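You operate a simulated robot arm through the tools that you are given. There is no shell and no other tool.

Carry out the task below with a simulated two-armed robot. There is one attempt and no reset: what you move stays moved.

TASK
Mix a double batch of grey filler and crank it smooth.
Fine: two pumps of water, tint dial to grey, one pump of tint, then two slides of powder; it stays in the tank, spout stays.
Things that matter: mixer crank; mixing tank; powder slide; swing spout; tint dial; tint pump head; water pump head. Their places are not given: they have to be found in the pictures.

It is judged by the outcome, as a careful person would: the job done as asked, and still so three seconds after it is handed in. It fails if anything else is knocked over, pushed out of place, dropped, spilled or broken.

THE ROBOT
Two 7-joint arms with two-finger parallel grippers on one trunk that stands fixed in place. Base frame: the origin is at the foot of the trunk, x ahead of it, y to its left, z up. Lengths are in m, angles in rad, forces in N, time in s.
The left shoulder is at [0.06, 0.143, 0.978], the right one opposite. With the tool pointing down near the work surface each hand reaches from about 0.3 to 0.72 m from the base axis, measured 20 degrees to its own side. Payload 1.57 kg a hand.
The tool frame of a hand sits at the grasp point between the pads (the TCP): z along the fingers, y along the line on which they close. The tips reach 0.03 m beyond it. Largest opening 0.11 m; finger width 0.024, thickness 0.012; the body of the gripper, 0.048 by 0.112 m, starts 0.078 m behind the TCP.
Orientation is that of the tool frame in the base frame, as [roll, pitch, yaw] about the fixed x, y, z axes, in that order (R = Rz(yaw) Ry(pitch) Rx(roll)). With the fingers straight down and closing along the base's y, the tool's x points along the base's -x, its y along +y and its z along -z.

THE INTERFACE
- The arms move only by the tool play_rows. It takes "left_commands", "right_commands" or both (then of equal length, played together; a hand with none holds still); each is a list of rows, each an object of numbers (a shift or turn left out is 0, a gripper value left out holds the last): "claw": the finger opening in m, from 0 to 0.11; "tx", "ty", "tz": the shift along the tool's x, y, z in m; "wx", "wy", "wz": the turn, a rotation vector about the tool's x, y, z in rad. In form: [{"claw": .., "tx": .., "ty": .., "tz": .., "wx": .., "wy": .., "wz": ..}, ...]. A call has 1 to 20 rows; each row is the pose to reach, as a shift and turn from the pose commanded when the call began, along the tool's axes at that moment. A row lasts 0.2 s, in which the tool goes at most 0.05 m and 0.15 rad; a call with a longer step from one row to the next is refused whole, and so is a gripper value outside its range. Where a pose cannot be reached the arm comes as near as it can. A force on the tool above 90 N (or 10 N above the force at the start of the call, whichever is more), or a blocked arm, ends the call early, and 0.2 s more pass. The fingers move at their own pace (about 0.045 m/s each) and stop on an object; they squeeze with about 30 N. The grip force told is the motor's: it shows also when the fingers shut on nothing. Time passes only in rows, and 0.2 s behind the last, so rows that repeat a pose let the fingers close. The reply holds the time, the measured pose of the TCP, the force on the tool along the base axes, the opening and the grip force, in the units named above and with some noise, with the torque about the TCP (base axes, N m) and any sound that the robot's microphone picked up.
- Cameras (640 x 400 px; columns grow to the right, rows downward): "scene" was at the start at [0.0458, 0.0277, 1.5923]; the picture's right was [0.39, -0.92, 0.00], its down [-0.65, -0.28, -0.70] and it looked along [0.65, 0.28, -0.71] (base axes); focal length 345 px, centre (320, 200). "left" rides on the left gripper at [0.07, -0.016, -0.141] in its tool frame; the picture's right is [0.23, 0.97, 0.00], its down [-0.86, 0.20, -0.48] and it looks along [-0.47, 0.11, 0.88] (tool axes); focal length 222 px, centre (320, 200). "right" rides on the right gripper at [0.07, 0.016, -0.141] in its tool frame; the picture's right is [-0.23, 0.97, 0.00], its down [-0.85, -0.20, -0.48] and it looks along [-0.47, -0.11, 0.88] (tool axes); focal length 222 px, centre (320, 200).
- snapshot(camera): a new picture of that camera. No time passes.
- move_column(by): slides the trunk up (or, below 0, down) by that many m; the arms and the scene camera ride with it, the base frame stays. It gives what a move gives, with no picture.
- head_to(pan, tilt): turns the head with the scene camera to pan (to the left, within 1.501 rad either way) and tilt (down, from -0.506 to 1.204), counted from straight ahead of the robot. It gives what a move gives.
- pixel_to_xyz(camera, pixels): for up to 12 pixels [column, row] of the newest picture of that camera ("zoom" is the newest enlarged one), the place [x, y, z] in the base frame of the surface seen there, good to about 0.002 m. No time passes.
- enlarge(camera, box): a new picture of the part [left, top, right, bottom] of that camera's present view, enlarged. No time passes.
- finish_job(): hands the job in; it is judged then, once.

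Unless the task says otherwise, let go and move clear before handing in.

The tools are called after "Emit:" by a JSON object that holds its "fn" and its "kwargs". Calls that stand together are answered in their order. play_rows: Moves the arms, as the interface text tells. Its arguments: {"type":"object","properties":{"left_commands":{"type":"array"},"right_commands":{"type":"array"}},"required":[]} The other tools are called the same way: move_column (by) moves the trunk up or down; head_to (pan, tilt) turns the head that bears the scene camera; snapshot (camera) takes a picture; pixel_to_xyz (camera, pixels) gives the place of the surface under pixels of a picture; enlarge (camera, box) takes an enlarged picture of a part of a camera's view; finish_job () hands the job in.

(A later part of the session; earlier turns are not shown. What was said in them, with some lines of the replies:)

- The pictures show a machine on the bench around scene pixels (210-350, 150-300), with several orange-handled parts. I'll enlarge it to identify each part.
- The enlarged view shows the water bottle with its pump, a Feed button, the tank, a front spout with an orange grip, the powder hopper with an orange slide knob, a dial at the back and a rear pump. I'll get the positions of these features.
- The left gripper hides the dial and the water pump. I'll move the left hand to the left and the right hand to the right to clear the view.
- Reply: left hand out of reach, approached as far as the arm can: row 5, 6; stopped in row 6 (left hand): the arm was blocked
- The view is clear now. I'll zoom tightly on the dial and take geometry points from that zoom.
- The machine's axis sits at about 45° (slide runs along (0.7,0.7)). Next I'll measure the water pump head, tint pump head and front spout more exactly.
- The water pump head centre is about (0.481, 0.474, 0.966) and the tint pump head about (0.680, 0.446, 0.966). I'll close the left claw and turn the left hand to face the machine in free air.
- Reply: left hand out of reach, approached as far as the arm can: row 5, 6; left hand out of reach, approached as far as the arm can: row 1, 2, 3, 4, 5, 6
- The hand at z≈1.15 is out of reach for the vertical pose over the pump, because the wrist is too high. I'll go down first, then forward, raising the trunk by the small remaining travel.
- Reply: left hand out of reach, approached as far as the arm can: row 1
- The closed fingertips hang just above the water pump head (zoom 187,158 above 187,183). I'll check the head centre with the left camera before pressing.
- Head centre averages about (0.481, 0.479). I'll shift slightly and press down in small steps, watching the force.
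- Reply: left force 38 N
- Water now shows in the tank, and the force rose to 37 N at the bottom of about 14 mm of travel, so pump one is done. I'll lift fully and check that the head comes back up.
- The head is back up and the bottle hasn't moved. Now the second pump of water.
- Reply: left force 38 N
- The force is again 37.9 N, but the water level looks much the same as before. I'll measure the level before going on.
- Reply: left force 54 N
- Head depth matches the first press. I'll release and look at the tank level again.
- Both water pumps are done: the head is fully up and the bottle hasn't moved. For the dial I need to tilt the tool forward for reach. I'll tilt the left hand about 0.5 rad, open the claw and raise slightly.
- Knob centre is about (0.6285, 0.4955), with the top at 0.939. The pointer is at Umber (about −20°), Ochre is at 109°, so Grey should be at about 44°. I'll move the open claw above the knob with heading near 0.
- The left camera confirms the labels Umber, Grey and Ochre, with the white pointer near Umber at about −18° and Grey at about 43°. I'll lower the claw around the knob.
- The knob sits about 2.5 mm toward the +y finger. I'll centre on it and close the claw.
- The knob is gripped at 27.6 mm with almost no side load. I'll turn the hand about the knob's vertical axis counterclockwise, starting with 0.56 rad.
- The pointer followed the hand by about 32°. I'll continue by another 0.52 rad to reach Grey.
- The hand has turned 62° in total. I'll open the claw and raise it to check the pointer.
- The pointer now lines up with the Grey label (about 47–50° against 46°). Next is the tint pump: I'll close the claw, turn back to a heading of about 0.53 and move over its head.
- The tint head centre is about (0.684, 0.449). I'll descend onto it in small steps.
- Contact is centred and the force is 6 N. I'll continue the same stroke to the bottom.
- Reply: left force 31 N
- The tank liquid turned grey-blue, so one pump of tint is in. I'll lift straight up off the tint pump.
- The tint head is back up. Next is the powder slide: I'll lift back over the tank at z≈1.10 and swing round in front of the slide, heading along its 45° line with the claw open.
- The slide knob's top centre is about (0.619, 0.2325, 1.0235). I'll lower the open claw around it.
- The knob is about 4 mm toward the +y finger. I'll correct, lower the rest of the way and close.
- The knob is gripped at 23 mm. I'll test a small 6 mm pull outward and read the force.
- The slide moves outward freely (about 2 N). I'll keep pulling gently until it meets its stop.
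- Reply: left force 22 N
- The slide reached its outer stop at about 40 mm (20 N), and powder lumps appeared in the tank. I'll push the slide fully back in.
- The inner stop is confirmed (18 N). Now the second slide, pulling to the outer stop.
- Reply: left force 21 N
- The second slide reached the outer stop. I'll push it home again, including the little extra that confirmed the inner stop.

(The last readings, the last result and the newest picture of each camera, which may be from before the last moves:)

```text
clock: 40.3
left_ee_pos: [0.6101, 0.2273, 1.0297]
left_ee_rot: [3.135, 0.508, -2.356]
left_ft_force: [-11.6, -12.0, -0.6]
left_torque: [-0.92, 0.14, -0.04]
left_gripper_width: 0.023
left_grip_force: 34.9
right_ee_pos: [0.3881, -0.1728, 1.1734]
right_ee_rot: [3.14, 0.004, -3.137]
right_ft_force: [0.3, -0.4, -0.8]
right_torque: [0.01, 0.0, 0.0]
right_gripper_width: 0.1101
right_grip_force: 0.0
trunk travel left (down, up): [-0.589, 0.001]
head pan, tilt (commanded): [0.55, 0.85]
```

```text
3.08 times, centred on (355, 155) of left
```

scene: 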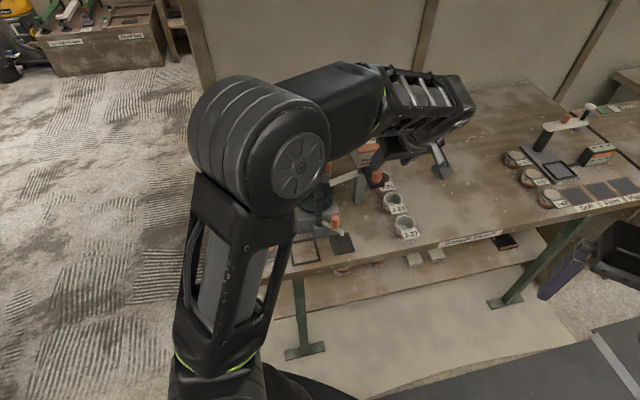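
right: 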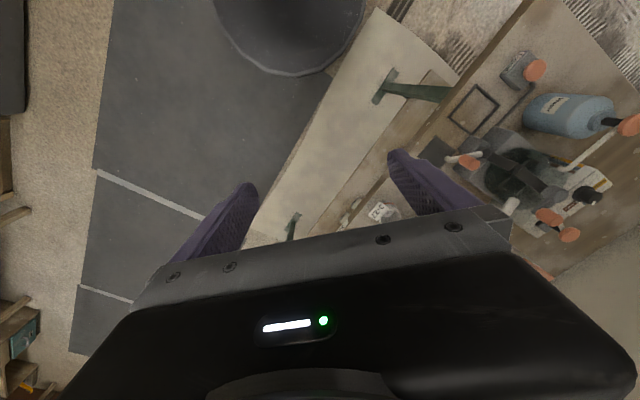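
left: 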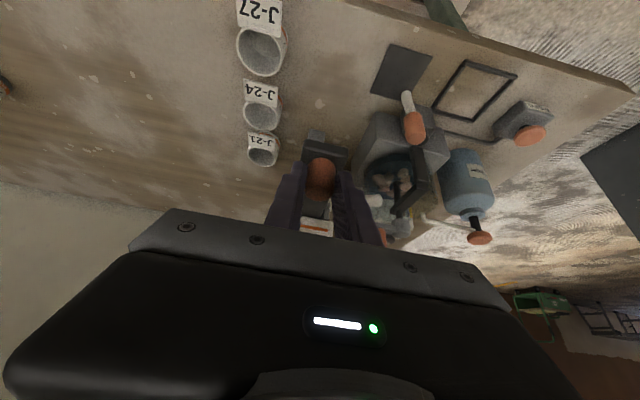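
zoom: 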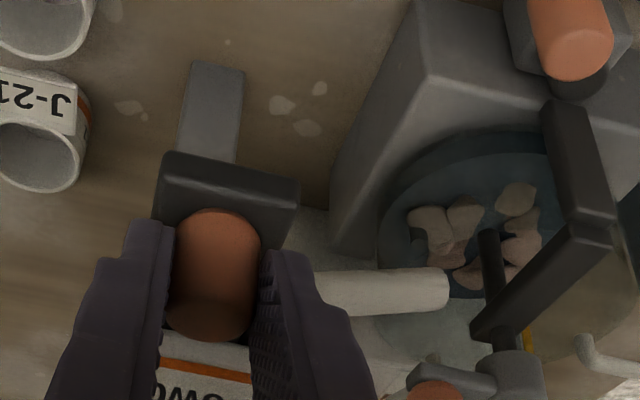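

Both slides are done and the slide is home. I'll release and rise clear.

Emit:
{"fn": "play_rows", "kwargs": {"left_commands": [{"tx": 0.003, "tz": -0.0017}, {"claw": 0.06, "tx": 0.003, "tz": -0.0017}, {"claw": 0.06, "tx": 0.003, "tz": -0.0017}, {"claw": 0.06, "tx": 0.003, "tz": -0.0017}, {"tx": -0.0087, "tz": -0.0227}, {"tx": -0.0184, "tz": -0.0402}, {"tx": -0.031, "tz": -0.0629}, {"tx": -0.031, "tz": -0.0629}]}}

Emit:
{"fn": "snapshot", "kwargs": {"camera": "left"}}

Emit:
{"fn": "snapshot", "kwargs": {"camera": "scene"}}

```text
clock: 42.1
left_ee_pos: [0.6112, 0.2283, 1.099]
left_ee_rot: [3.136, 0.509, -2.356]
left_ft_force: [0.9, -0.5, 0.7]
left_torque: [0.01, -0.01, -0.01]
left_gripper_width: 0.0599
left_grip_force: 0.1
right_ee_pos: [0.3904, -0.172, 1.1728]
right_ee_rot: [3.141, 0.002, -3.138]
right_ft_force: [0.1, 0.4, -0.6]
right_torque: [-0.02, 0.03, 0.0]
right_gripper_width: 0.1098
right_grip_force: 0.1
trunk travel left (down, up): [-0.589, 0.001]
head pan, tilt (commanded): [0.55, 0.85]
```

```text
taken
```

left: 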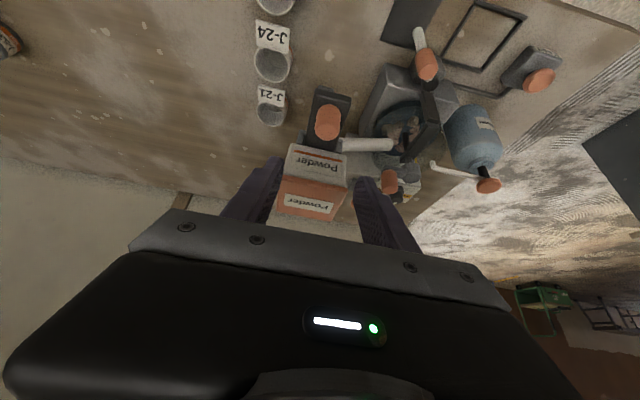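

```text
taken
```

scene: 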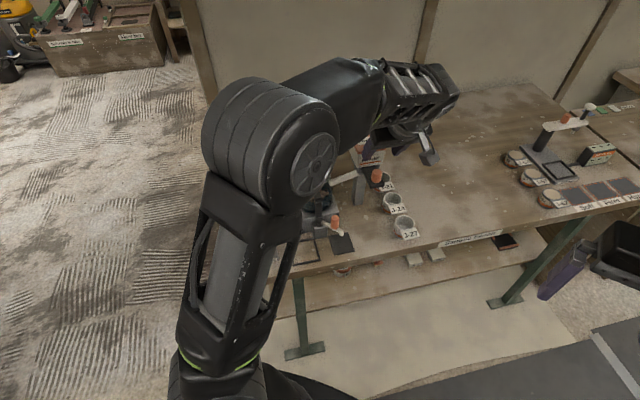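

Slide released at home. Next the crank, with its handle at about (0.601, 0.364, 1.01). I'll move above it with a shallower tilt.

Emit:
{"fn": "play_rows", "kwargs": {"left_commands": [{"tx": -0.0126, "ty": 0.0382, "tz": 0.0036, "wx": 0.0368, "wy": 0.0272, "wz": 0.0753}, {"tx": -0.0252, "ty": 0.0764, "tz": 0.0072, "wx": 0.0737, "wy": 0.0545, "wz": 0.1507}, {"claw": 0.048, "tx": -0.0448, "ty": 0.0912, "tz": 0.0296, "wx": 0.1105, "wy": 0.0817, "wz": 0.226}, {"tx": -0.0645, "ty": 0.106, "tz": 0.052, "wx": 0.1474, "wy": 0.109, "wz": 0.3014}, {"tx": -0.0645, "ty": 0.106, "tz": 0.052, "wx": 0.1474, "wy": 0.109, "wz": 0.3014}]}}

Emit:
{"fn": "snapshot", "kwargs": {"camera": "left"}}

Emit:
{"fn": "snapshot", "kwargs": {"camera": "scene"}}

```text
clock: 43.3
left_ee_pos: [0.5923, 0.3607, 1.0859]
left_ee_rot: [3.137, 0.396, -2.689]
left_ft_force: [-0.1, 0.0, 0.4]
left_torque: [0.03, 0.01, -0.02]
left_gripper_width: 0.0481
left_grip_force: 0.2
right_ee_pos: [0.3884, -0.1724, 1.1736]
right_ee_rot: [3.139, 0.001, -3.137]
right_ft_force: [0.4, 0.0, 0.1]
right_torque: [0.02, 0.0, -0.01]
right_gripper_width: 0.11
right_grip_force: 0.0
trunk travel left (down, up): [-0.589, 0.001]
head pan, tilt (commanded): [0.55, 0.85]
```

```text
taken
```

left: 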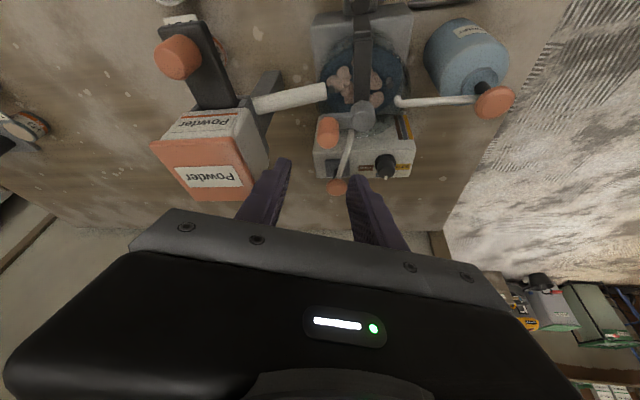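

```text
taken
```

scene: 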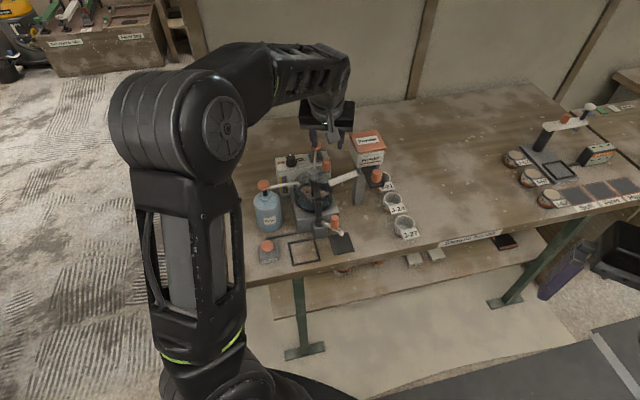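

Emit:
{"fn": "enlarge", "kwargs": {"camera": "left", "box": [290, 60, 430, 200]}}

Emit:
{"fn": "pixel_to_xyz", "kwargs": {"camera": "left", "pixels": [[327, 137], [319, 137], [336, 137], [327, 129], [327, 145], [363, 117], [353, 117], [374, 117], [363, 109], [363, 126], [278, 165], [355, 185]]}}

Emit:
{"fn": "enlarge", "kwargs": {"camera": "scene", "box": [270, 130, 370, 220]}}

```text
2.86 times, centred on (360, 130) of left
```

zoom: 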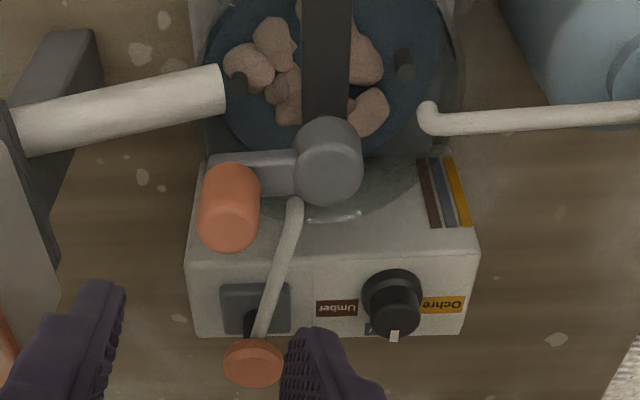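

```text
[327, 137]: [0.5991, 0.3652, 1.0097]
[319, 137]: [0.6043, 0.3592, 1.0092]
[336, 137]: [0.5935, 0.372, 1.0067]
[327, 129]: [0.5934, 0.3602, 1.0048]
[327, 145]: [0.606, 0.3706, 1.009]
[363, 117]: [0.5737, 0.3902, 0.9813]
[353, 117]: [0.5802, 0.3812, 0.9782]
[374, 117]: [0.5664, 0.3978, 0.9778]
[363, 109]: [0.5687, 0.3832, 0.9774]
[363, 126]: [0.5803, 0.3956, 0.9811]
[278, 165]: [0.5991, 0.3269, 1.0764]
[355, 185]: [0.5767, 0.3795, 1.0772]
```

```text
4.44 times, centred on (320, 175) of scene
```

zoom: 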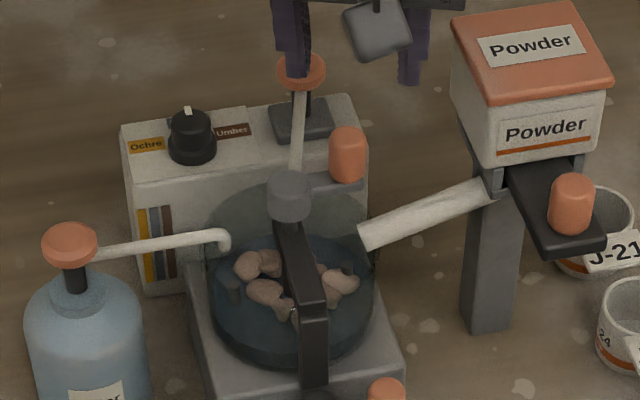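

Emit:
{"fn": "play_rows", "kwargs": {"left_commands": [{"tx": 0.0077, "tz": 0.0185}, {"tx": 0.0154, "tz": 0.0369}, {"tx": 0.0154, "tz": 0.0369}]}}

Emit:
{"fn": "enlarge", "kwargs": {"camera": "left", "box": [260, 100, 390, 210]}}

Emit:
{"fn": "pixel_to_xyz", "kwargs": {"camera": "zoom", "pixels": [[250, 170], [220, 170], [285, 170], [250, 140], [250, 200], [120, 230], [430, 280], [400, 100], [100, 260], [420, 310]]}}

```text
clock: 44.1
left_ee_pos: [0.5904, 0.3606, 1.0461]
left_ee_rot: [3.139, 0.399, -2.688]
left_ft_force: [-1.1, -0.2, -0.2]
left_torque: [-0.01, -0.02, 0.0]
left_gripper_width: 0.0478
left_grip_force: 0.1
right_ee_pos: [0.3888, -0.1719, 1.1744]
right_ee_rot: [3.141, 0.001, -3.138]
right_ft_force: [-1.1, -0.1, -1.2]
right_torque: [0.0, 0.01, -0.02]
right_gripper_width: 0.1097
right_grip_force: 0.0
trunk travel left (down, up): [-0.589, 0.001]
head pan, tilt (commanded): [0.55, 0.85]
```

```text
3.64 times, centred on (325, 155) of left
```

zoom: 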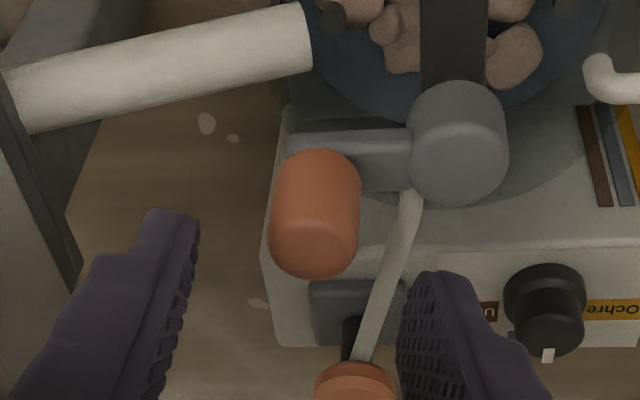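

```text
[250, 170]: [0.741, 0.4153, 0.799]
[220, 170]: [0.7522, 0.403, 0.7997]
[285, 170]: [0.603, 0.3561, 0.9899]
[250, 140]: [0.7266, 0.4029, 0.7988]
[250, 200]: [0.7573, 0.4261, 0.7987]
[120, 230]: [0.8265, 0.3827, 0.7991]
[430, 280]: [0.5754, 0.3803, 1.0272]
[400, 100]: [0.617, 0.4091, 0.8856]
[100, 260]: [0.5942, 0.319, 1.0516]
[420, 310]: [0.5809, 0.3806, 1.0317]
```

Emit:
{"fn": "pixel_to_xyz", "kwargs": {"camera": "zoom", "pixels": [[194, 230], [185, 290], [408, 320], [412, 290], [275, 240], [355, 240], [313, 240], [313, 215], [313, 270], [455, 145], [455, 110], [500, 145]]}}

```text
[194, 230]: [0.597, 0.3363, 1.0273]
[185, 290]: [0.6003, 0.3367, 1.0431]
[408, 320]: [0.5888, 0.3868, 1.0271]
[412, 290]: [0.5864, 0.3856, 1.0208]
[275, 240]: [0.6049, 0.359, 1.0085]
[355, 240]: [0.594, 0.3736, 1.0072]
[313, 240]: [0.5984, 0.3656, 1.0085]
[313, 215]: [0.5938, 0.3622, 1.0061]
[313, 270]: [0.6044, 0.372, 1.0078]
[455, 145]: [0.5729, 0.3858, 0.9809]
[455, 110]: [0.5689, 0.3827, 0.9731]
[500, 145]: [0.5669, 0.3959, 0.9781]
```

Handle and fingers are nearly aligned. I'll apply a 1.6 mm correction, lower around the handle and close.

Emit:
{"fn": "play_rows", "kwargs": {"left_commands": [{"tx": 0.003, "ty": 0.0016, "tz": 0.01}, {"tx": 0.0061, "ty": 0.0016, "tz": 0.02}, {"tx": 0.0092, "ty": 0.0016, "tz": 0.0298}, {"tx": 0.0092, "ty": 0.0016, "tz": 0.0298}, {"tx": 0.0092, "ty": 0.0016, "tz": 0.0298, "claw": 0.03}, {"tx": 0.0092, "ty": 0.0016, "tz": 0.0298, "claw": 0.014}, {"tx": 0.0092, "ty": 0.0016, "tz": 0.0298, "claw": 0.014}]}}

Emit:
{"fn": "enlarge", "kwargs": {"camera": "left", "box": [260, 100, 390, 210]}}

Emit:
{"fn": "enlarge", "kwargs": {"camera": "scene", "box": [270, 130, 370, 220]}}

```text
clock: 45.7
left_ee_pos: [0.5928, 0.3633, 1.0152]
left_ee_rot: [3.136, 0.395, -2.688]
left_ft_force: [0.2, -0.4, -1.2]
left_torque: [-0.31, -0.17, 0.01]
left_gripper_width: 0.0214
left_grip_force: 24.6
right_ee_pos: [0.3892, -0.1718, 1.1728]
right_ee_rot: [3.141, 0.003, -3.137]
right_ft_force: [0.0, 0.5, 0.2]
right_torque: [0.0, 0.01, 0.02]
right_gripper_width: 0.1098
right_grip_force: 0.1
trunk travel left (down, up): [-0.589, 0.001]
head pan, tilt (commanded): [0.55, 0.85]
```

```text
3.64 times, centred on (325, 155) of left
```

zoom: 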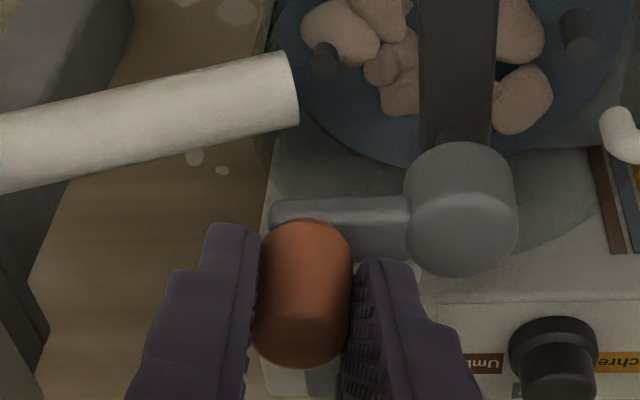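

```text
4.44 times, centred on (320, 175) of scene
```

zoom: 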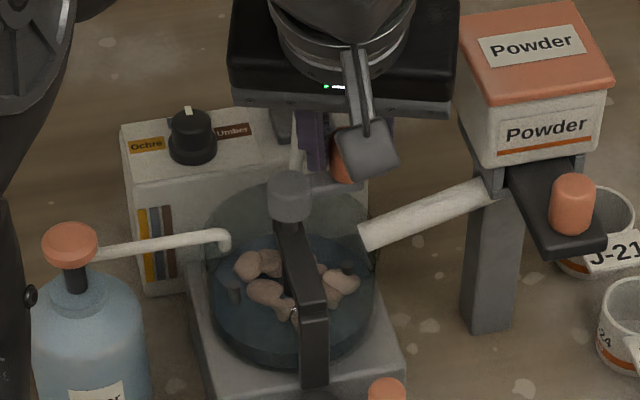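

Emit:
{"fn": "pixel_to_xyz", "kwargs": {"camera": "zoom", "pixels": [[200, 190], [285, 185], [285, 205], [268, 195], [305, 195], [350, 160]]}}

Emit:
{"fn": "enlarge", "kwargs": {"camera": "left", "box": [320, 120, 390, 190]}}

Emit:
{"fn": "pixel_to_xyz", "kwargs": {"camera": "zoom", "pixels": [[350, 190], [250, 200], [440, 220], [340, 130], [340, 250], [340, 200], [380, 160], [300, 160]]}}

```text
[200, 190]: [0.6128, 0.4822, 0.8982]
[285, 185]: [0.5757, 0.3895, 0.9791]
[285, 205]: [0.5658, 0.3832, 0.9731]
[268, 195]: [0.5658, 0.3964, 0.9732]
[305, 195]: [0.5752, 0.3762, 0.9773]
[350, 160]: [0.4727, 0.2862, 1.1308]
```

```text
5.71 times, centred on (355, 155) of left
```

zoom: 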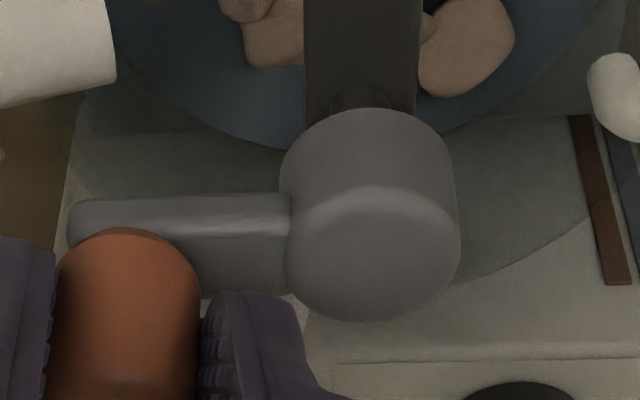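

```text
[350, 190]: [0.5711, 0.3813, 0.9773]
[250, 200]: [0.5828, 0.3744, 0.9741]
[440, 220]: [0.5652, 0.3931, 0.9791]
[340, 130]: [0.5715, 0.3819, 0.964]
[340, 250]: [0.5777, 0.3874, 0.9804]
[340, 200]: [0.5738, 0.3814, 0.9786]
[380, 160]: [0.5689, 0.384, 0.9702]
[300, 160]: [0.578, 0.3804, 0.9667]
```

Emit:
{"fn": "pixel_to_xyz", "kwargs": {"camera": "zoom", "pixels": [[372, 255], [293, 250], [452, 258], [372, 312], [372, 200], [372, 230], [125, 350], [120, 395], [70, 220]]}}

```text
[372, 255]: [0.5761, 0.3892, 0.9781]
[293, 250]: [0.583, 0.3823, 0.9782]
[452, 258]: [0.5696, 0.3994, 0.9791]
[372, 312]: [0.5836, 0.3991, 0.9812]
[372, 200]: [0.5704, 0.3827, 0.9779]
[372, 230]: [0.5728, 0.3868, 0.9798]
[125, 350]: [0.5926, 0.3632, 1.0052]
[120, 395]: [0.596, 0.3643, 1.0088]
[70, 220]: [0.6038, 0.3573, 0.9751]
```

The handle is gripped at 21 mm. Hub centre works out at about (0.5766, 0.392) with radius about 34 mm. I'll try the first quarter turn clockwise and check the force.

Emit:
{"fn": "play_rows", "kwargs": {"left_commands": [{"tx": 0.0061, "ty": -0.001, "tz": -0.0026}, {"tx": 0.0123, "ty": -0.0012, "tz": -0.0051}, {"tx": 0.0183, "ty": 0.0004, "tz": -0.0076}, {"tx": 0.024, "ty": 0.0028, "tz": -0.01}, {"tx": 0.0335, "ty": 0.0114, "tz": -0.014}, {"tx": 0.0392, "ty": 0.0232, "tz": -0.0163}, {"tx": 0.0392, "ty": 0.0232, "tz": -0.0163}]}}

Emit:
{"fn": "snapshot", "kwargs": {"camera": "left"}}

Emit:
{"fn": "enlarge", "kwargs": {"camera": "scene", "box": [270, 130, 370, 220]}}

```text
clock: 47.3
left_ee_pos: [0.5439, 0.364, 1.0153]
left_ee_rot: [3.134, 0.394, -2.687]
left_ft_force: [-11.7, -10.0, -3.0]
left_torque: [-0.98, 0.65, -0.05]
left_gripper_width: 0.0212
left_grip_force: 34.4
right_ee_pos: [0.3885, -0.172, 1.1738]
right_ee_rot: [3.141, 0.004, -3.138]
right_ft_force: [-0.7, 0.8, 0.7]
right_torque: [0.01, 0.04, -0.03]
right_gripper_width: 0.1099
right_grip_force: 0.1
trunk travel left (down, up): [-0.589, 0.001]
head pan, tilt (commanded): [0.55, 0.85]
```

```text
taken
```

left: 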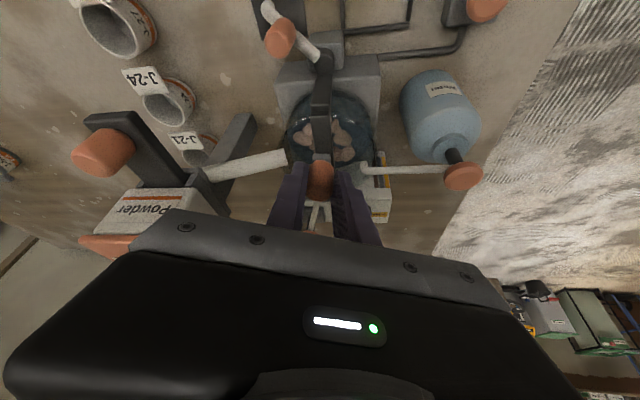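

```text
4.44 times, centred on (320, 175) of scene
```

zoom: 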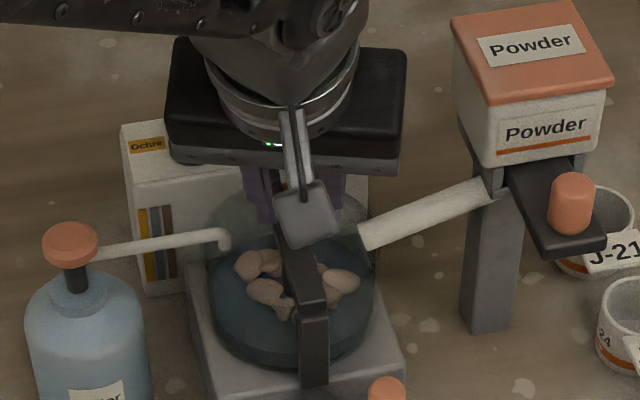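

The crank turns freely, with only a small radial load (15 N). I'll continue the next quarter and gather points to fit the circle.

Emit:
{"fn": "play_rows", "kwargs": {"left_commands": [{"tx": 0.0018, "ty": 0.0062, "tz": -0.0007}, {"tx": 0.0021, "ty": 0.0125, "tz": -0.0009}, {"tx": 0.0008, "ty": 0.019, "tz": -0.0003}, {"tx": -0.0022, "ty": 0.0253, "tz": 0.0009}, {"tx": -0.0062, "ty": 0.0308, "tz": 0.0026}, {"tx": -0.0105, "ty": 0.0355, "tz": 0.0044}, {"tx": -0.0158, "ty": 0.0393, "tz": 0.0066}, {"tx": -0.0214, "ty": 0.042, "tz": 0.0089}, {"tx": -0.0214, "ty": 0.042, "tz": 0.0089}]}}

```text
clock: 49.3
left_ee_pos: [0.5477, 0.4163, 1.0149]
left_ee_rot: [3.139, 0.398, -2.688]
left_ft_force: [-8.6, 12.3, -9.7]
left_torque: [-0.12, -0.15, 0.12]
left_gripper_width: 0.021
left_grip_force: 34.5
right_ee_pos: [0.389, -0.1694, 1.174]
right_ee_rot: [-3.14, 0.001, -3.137]
right_ft_force: [-0.8, -0.4, 0.0]
right_torque: [0.02, 0.01, 0.02]
right_gripper_width: 0.1101
right_grip_force: 0.1
trunk travel left (down, up): [-0.589, 0.001]
head pan, tilt (commanded): [0.55, 0.85]
```

A three-point fit gives the hub at (0.5755, 0.3918) with radius 34.9 mm. Now a full clockwise turn with the corrected circle.

Emit:
{"fn": "play_rows", "kwargs": {"left_commands": [{"tx": -0.0108, "ty": 0.0028, "tz": 0.0045}, {"tx": -0.0216, "ty": -0.0003, "tz": 0.009}, {"tx": -0.0308, "ty": -0.0073, "tz": 0.0129}, {"tx": -0.0373, "ty": -0.0173, "tz": 0.0155}, {"tx": -0.0402, "ty": -0.029, "tz": 0.0168}, {"tx": -0.0392, "ty": -0.0411, "tz": 0.0163}, {"tx": -0.0345, "ty": -0.0521, "tz": 0.0144}, {"tx": -0.0265, "ty": -0.0607, "tz": 0.0111}, {"tx": -0.0164, "ty": -0.0659, "tz": 0.0068}, {"tx": -0.0052, "ty": -0.0669, "tz": 0.0022}, {"tx": 0.0057, "ty": -0.0638, "tz": -0.0024}, {"tx": 0.0149, "ty": -0.0568, "tz": -0.0062}, {"tx": 0.0213, "ty": -0.0468, "tz": -0.0089}, {"tx": 0.0242, "ty": -0.0351, "tz": -0.0101}, {"tx": 0.0232, "ty": -0.023, "tz": -0.0097}, {"tx": 0.0185, "ty": -0.012, "tz": -0.0077}, {"tx": 0.0106, "ty": -0.0034, "tz": -0.0044}, {"tx": 0.0004, "ty": 0.0018, "tz": -0.0002}]}}

Emit:
{"fn": "enlarge", "kwargs": {"camera": "scene", "box": [270, 130, 370, 220]}}

Emit:
{"fn": "snapshot", "kwargs": {"camera": "left"}}

```text
clock: 53.1
left_ee_pos: [0.5472, 0.4163, 1.0149]
left_ee_rot: [3.136, 0.397, -2.686]
left_ft_force: [-1.8, 2.8, -7.1]
left_torque: [-0.47, 0.08, 0.05]
left_gripper_width: 0.0214
left_grip_force: 34.6
right_ee_pos: [0.3902, -0.1701, 1.1727]
right_ee_rot: [3.141, 0.002, -3.137]
right_ft_force: [0.9, 0.5, 0.0]
right_torque: [0.0, 0.01, 0.0]
right_gripper_width: 0.1101
right_grip_force: 0.1
trunk travel left (down, up): [-0.589, 0.001]
head pan, tilt (commanded): [0.55, 0.85]
```

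```text
4.44 times, centred on (320, 175) of scene
```

zoom: 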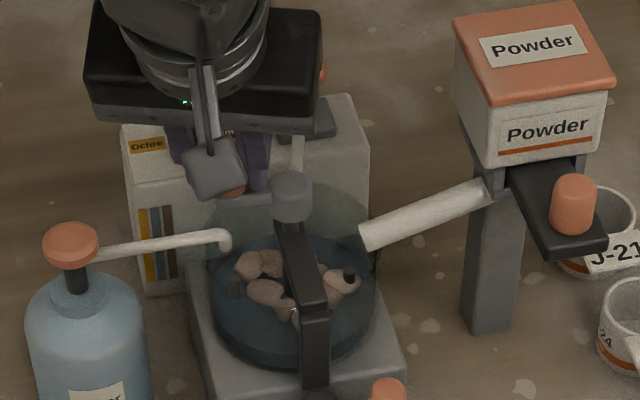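

```text
taken
```

left: 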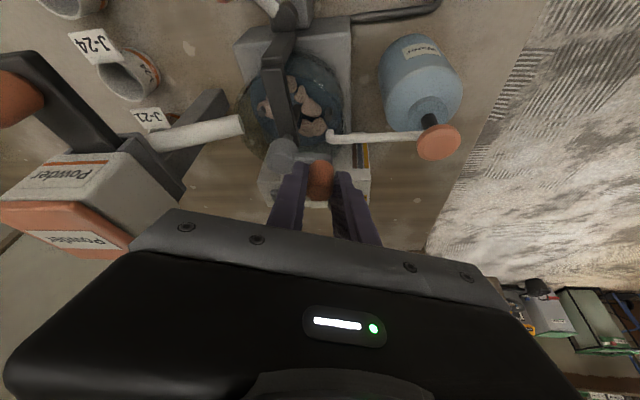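

A full turn went smoothly (under 8 N), with the lumps still visible. I'll keep cranking with the same circle.

Emit:
{"fn": "play_rows", "kwargs": {"left_commands": [{"tx": -0.0112, "ty": 0.0011, "tz": 0.0047}, {"tx": -0.022, "ty": -0.0021, "tz": 0.0092}, {"tx": -0.0312, "ty": -0.0091, "tz": 0.013}, {"tx": -0.0376, "ty": -0.019, "tz": 0.0157}, {"tx": -0.0406, "ty": -0.0308, "tz": 0.0169}, {"tx": -0.0396, "ty": -0.0429, "tz": 0.0165}, {"tx": -0.0348, "ty": -0.0539, "tz": 0.0145}, {"tx": -0.0269, "ty": -0.0625, "tz": 0.0112}, {"tx": -0.0167, "ty": -0.0676, "tz": 0.007}, {"tx": -0.0056, "ty": -0.0687, "tz": 0.0023}, {"tx": 0.0053, "ty": -0.0655, "tz": -0.0022}, {"tx": 0.0145, "ty": -0.0586, "tz": -0.006}, {"tx": 0.0209, "ty": -0.0486, "tz": -0.0087}, {"tx": 0.0238, "ty": -0.0369, "tz": -0.0099}, {"tx": 0.0228, "ty": -0.0248, "tz": -0.0095}, {"tx": 0.0181, "ty": -0.0137, "tz": -0.0075}, {"tx": 0.0102, "ty": -0.0051, "tz": -0.0042}, {"tx": 0.0, "ty": 0.0, "tz": 0.0}]}}

Emit:
{"fn": "enlarge", "kwargs": {"camera": "scene", "box": [270, 130, 370, 220]}}

Emit:
{"fn": "enlarge", "kwargs": {"camera": "left", "box": [230, 20, 390, 200]}}

```text
clock: 56.9
left_ee_pos: [0.547, 0.4157, 1.0157]
left_ee_rot: [3.138, 0.397, -2.689]
left_ft_force: [-0.7, 1.2, -5.2]
left_torque: [-0.14, -0.01, -0.01]
left_gripper_width: 0.0214
left_grip_force: 34.0
right_ee_pos: [0.3897, -0.1707, 1.1746]
right_ee_rot: [-3.141, 0.003, -3.14]
right_ft_force: [-0.1, 0.2, -0.1]
right_torque: [0.02, 0.02, 0.0]
right_gripper_width: 0.1101
right_grip_force: 0.0
trunk travel left (down, up): [-0.589, 0.001]
head pan, tilt (commanded): [0.55, 0.85]
```

```text
4.44 times, centred on (320, 175) of scene
```

zoom: 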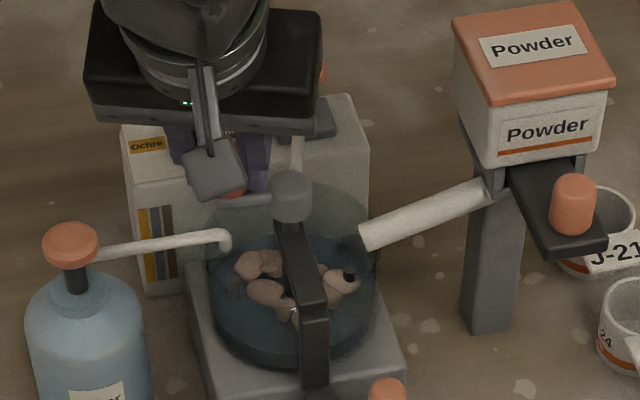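

```text
2.22 times, centred on (310, 110) of left
```

zoom: 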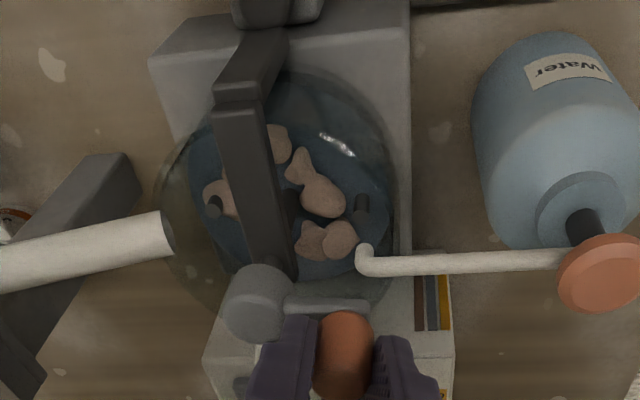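

Emit:
{"fn": "enlarge", "kwargs": {"camera": "scene", "box": [290, 175, 340, 215]}}

Emit:
{"fn": "play_rows", "kwargs": {"left_commands": [{"tx": -0.0112, "ty": 0.0011, "tz": 0.0047}, {"tx": -0.022, "ty": -0.0021, "tz": 0.0092}, {"tx": -0.0312, "ty": -0.0091, "tz": 0.013}, {"tx": -0.0376, "ty": -0.019, "tz": 0.0157}, {"tx": -0.0406, "ty": -0.0308, "tz": 0.0169}, {"tx": -0.0396, "ty": -0.0429, "tz": 0.0165}, {"tx": -0.0348, "ty": -0.0539, "tz": 0.0145}, {"tx": -0.0269, "ty": -0.0625, "tz": 0.0112}, {"tx": -0.0167, "ty": -0.0676, "tz": 0.007}, {"tx": -0.0056, "ty": -0.0687, "tz": 0.0023}, {"tx": 0.0053, "ty": -0.0655, "tz": -0.0022}, {"tx": 0.0145, "ty": -0.0586, "tz": -0.006}, {"tx": 0.0209, "ty": -0.0486, "tz": -0.0087}, {"tx": 0.0238, "ty": -0.0369, "tz": -0.0099}, {"tx": 0.0228, "ty": -0.0248, "tz": -0.0095}, {"tx": 0.0181, "ty": -0.0137, "tz": -0.0075}, {"tx": 0.0102, "ty": -0.0051, "tz": -0.0042}, {"tx": 0.0, "ty": 0.0, "tz": 0.0}]}}

Emit:
{"fn": "enlarge", "kwargs": {"camera": "scene", "box": [290, 175, 340, 215]}}

```text
10.00 times, centred on (315, 195) of scene
```

zoom: 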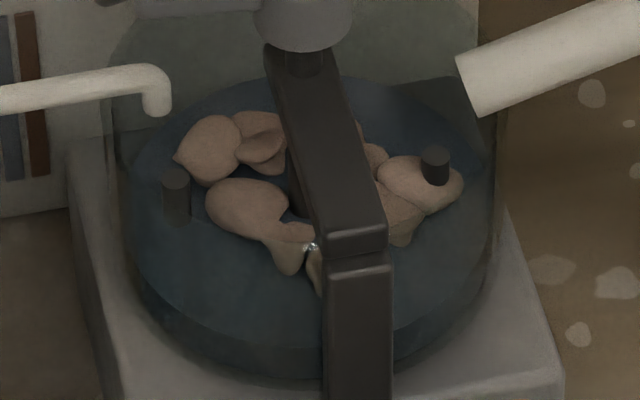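

```text
clock: 60.7
left_ee_pos: [0.5459, 0.4161, 1.0161]
left_ee_rot: [3.135, 0.397, -2.689]
left_ft_force: [-0.4, 1.5, -2.4]
left_torque: [-0.26, 0.16, -0.01]
left_gripper_width: 0.0211
left_grip_force: 34.7
right_ee_pos: [0.3895, -0.1717, 1.174]
right_ee_rot: [-3.142, 0.001, -3.137]
right_ft_force: [-0.4, 0.6, -0.8]
right_torque: [0.04, -0.04, -0.03]
right_gripper_width: 0.1099
right_grip_force: 0.1
trunk travel left (down, up): [-0.589, 0.001]
head pan, tilt (commanded): [0.55, 0.85]
```

```text
10.00 times, centred on (315, 195) of scene
```

zoom: 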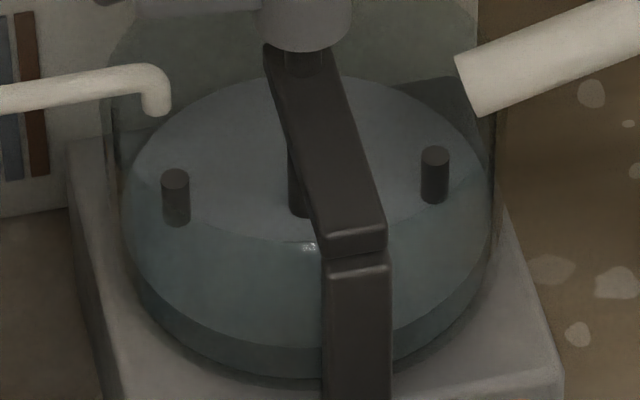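

The lumps are gone and the mix is a smooth, even grey. I'll release the handle and rise clear.

Emit:
{"fn": "play_rows", "kwargs": {"left_commands": [{"claw": 0.05}, {"claw": 0.05}, {"claw": 0.05}, {"tx": -0.0077, "tz": -0.0185}, {"tx": -0.0154, "tz": -0.0369}, {"tx": -0.0231, "tz": -0.0554}, {"tx": -0.0309, "tz": -0.0738}, {"tx": -0.0309, "tz": -0.0738}]}}

Emit:
{"fn": "snapshot", "kwargs": {"camera": "left"}}

Emit:
{"fn": "enlarge", "kwargs": {"camera": "scene", "box": [250, 130, 390, 260]}}

```text
clock: 62.5
left_ee_pos: [0.5451, 0.4159, 1.0966]
left_ee_rot: [3.137, 0.398, -2.688]
left_ft_force: [-0.8, 0.7, 0.6]
left_torque: [-0.03, 0.02, -0.05]
left_gripper_width: 0.0499
left_grip_force: 0.0
right_ee_pos: [0.3889, -0.1717, 1.1736]
right_ee_rot: [-3.14, 0.002, -3.137]
right_ft_force: [0.4, 0.6, -0.1]
right_torque: [0.0, 0.01, 0.04]
right_gripper_width: 0.1099
right_grip_force: 0.1
trunk travel left (down, up): [-0.589, 0.001]
head pan, tilt (commanded): [0.55, 0.85]
```

```text
taken
```

left: 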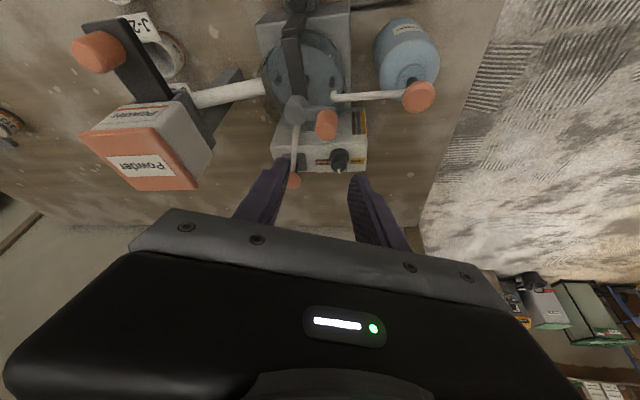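

```text
3.08 times, centred on (320, 195) of scene
```

zoom: 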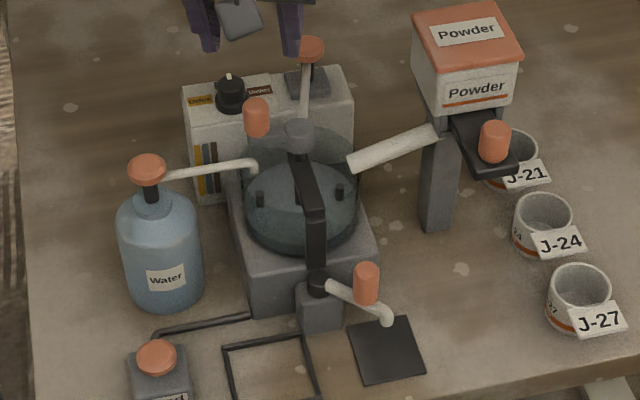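

Everything is in place: slide home, dial at Grey, spout unmoved, mix smooth. I'll withdraw the left hand from the machine.

Emit:
{"fn": "play_rows", "kwargs": {"left_commands": [{"tx": 0.0309, "tz": -0.0194}, {"tx": 0.0618, "tz": -0.0389}, {"tx": 0.0927, "tz": -0.0583}, {"tx": 0.1236, "tz": -0.0778}, {"tx": 0.1545, "tz": -0.0972}, {"tx": 0.1545, "tz": -0.0972}]}}

Emit:
{"fn": "snapshot", "kwargs": {"camera": "scene"}}

Emit:
{"fn": "enlarge", "kwargs": {"camera": "scene", "box": [290, 175, 340, 215]}}

Emit:
{"fn": "snapshot", "kwargs": {"camera": "left"}}

```text
clock: 63.9
left_ee_pos: [0.3846, 0.3359, 1.1244]
left_ee_rot: [3.134, 0.395, -2.69]
left_ft_force: [0.8, 0.0, 0.1]
left_torque: [-0.03, 0.01, -0.01]
left_gripper_width: 0.0503
left_grip_force: 0.0
right_ee_pos: [0.3904, -0.1714, 1.1743]
right_ee_rot: [-3.141, 0.001, -3.137]
right_ft_force: [-0.2, 0.5, 0.5]
right_torque: [0.02, 0.04, 0.02]
right_gripper_width: 0.1098
right_grip_force: 0.0
trunk travel left (down, up): [-0.589, 0.001]
head pan, tilt (commanded): [0.55, 0.85]
```

```text
taken
```

scene: 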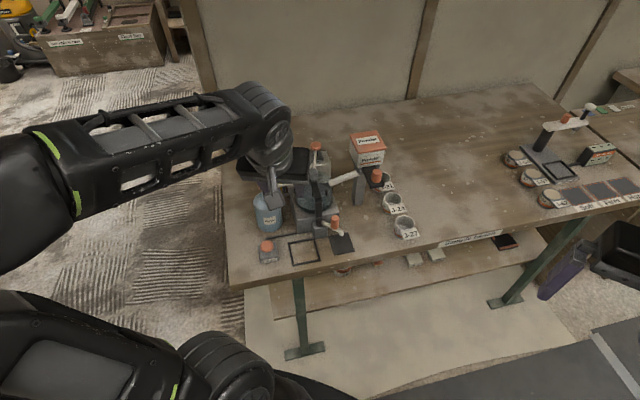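

```text
10.00 times, centred on (315, 195) of scene
```

zoom: 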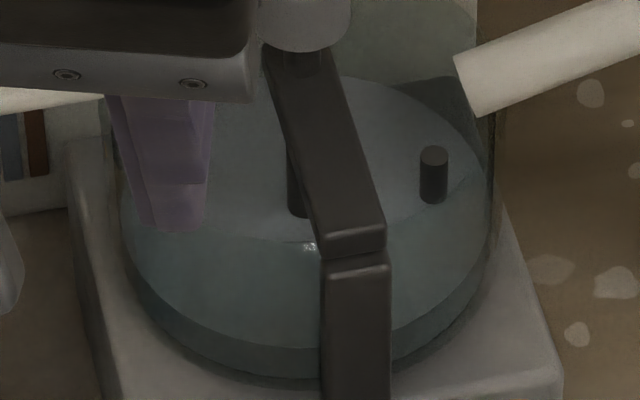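

```text
taken
```

left: 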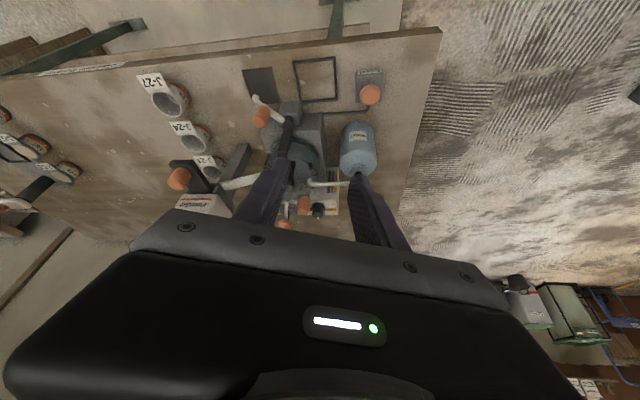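

Both hands are clear. The mix is smooth grey and stays in the tank, the spout and Feed button are untouched, and nothing was displaced, so I'm handing the job in.

Emit:
{"fn": "finish_job", "kwargs": {}}

```text
The job is handed in.
```

The double batch of grey filler is mixed smooth in the tank, and I've handed the job in. One step I couldn't confirm by sight was the second pump of water: it went to full depth and the head came back up, but I couldn't clearly see the water level rise.

- **Water:** two full pumps, with the head coming all the way back up in between.
- **Dial:** turned from Umber to Grey; the pointer now sits on the Grey label.
- **Tint:** one full pump, and the liquid turned grey-blue.
- **Powder:** two full slides, each pulled out to the stop and pushed back in. Lumps of powder dropped into the tank.
- **Crank:** about three and a half turns clockwise, until no lumps were left.

I didn't touch the spout or the Feed button. In the last pictures nothing was knocked over or moved out of place, and both hands were clear of the machine.
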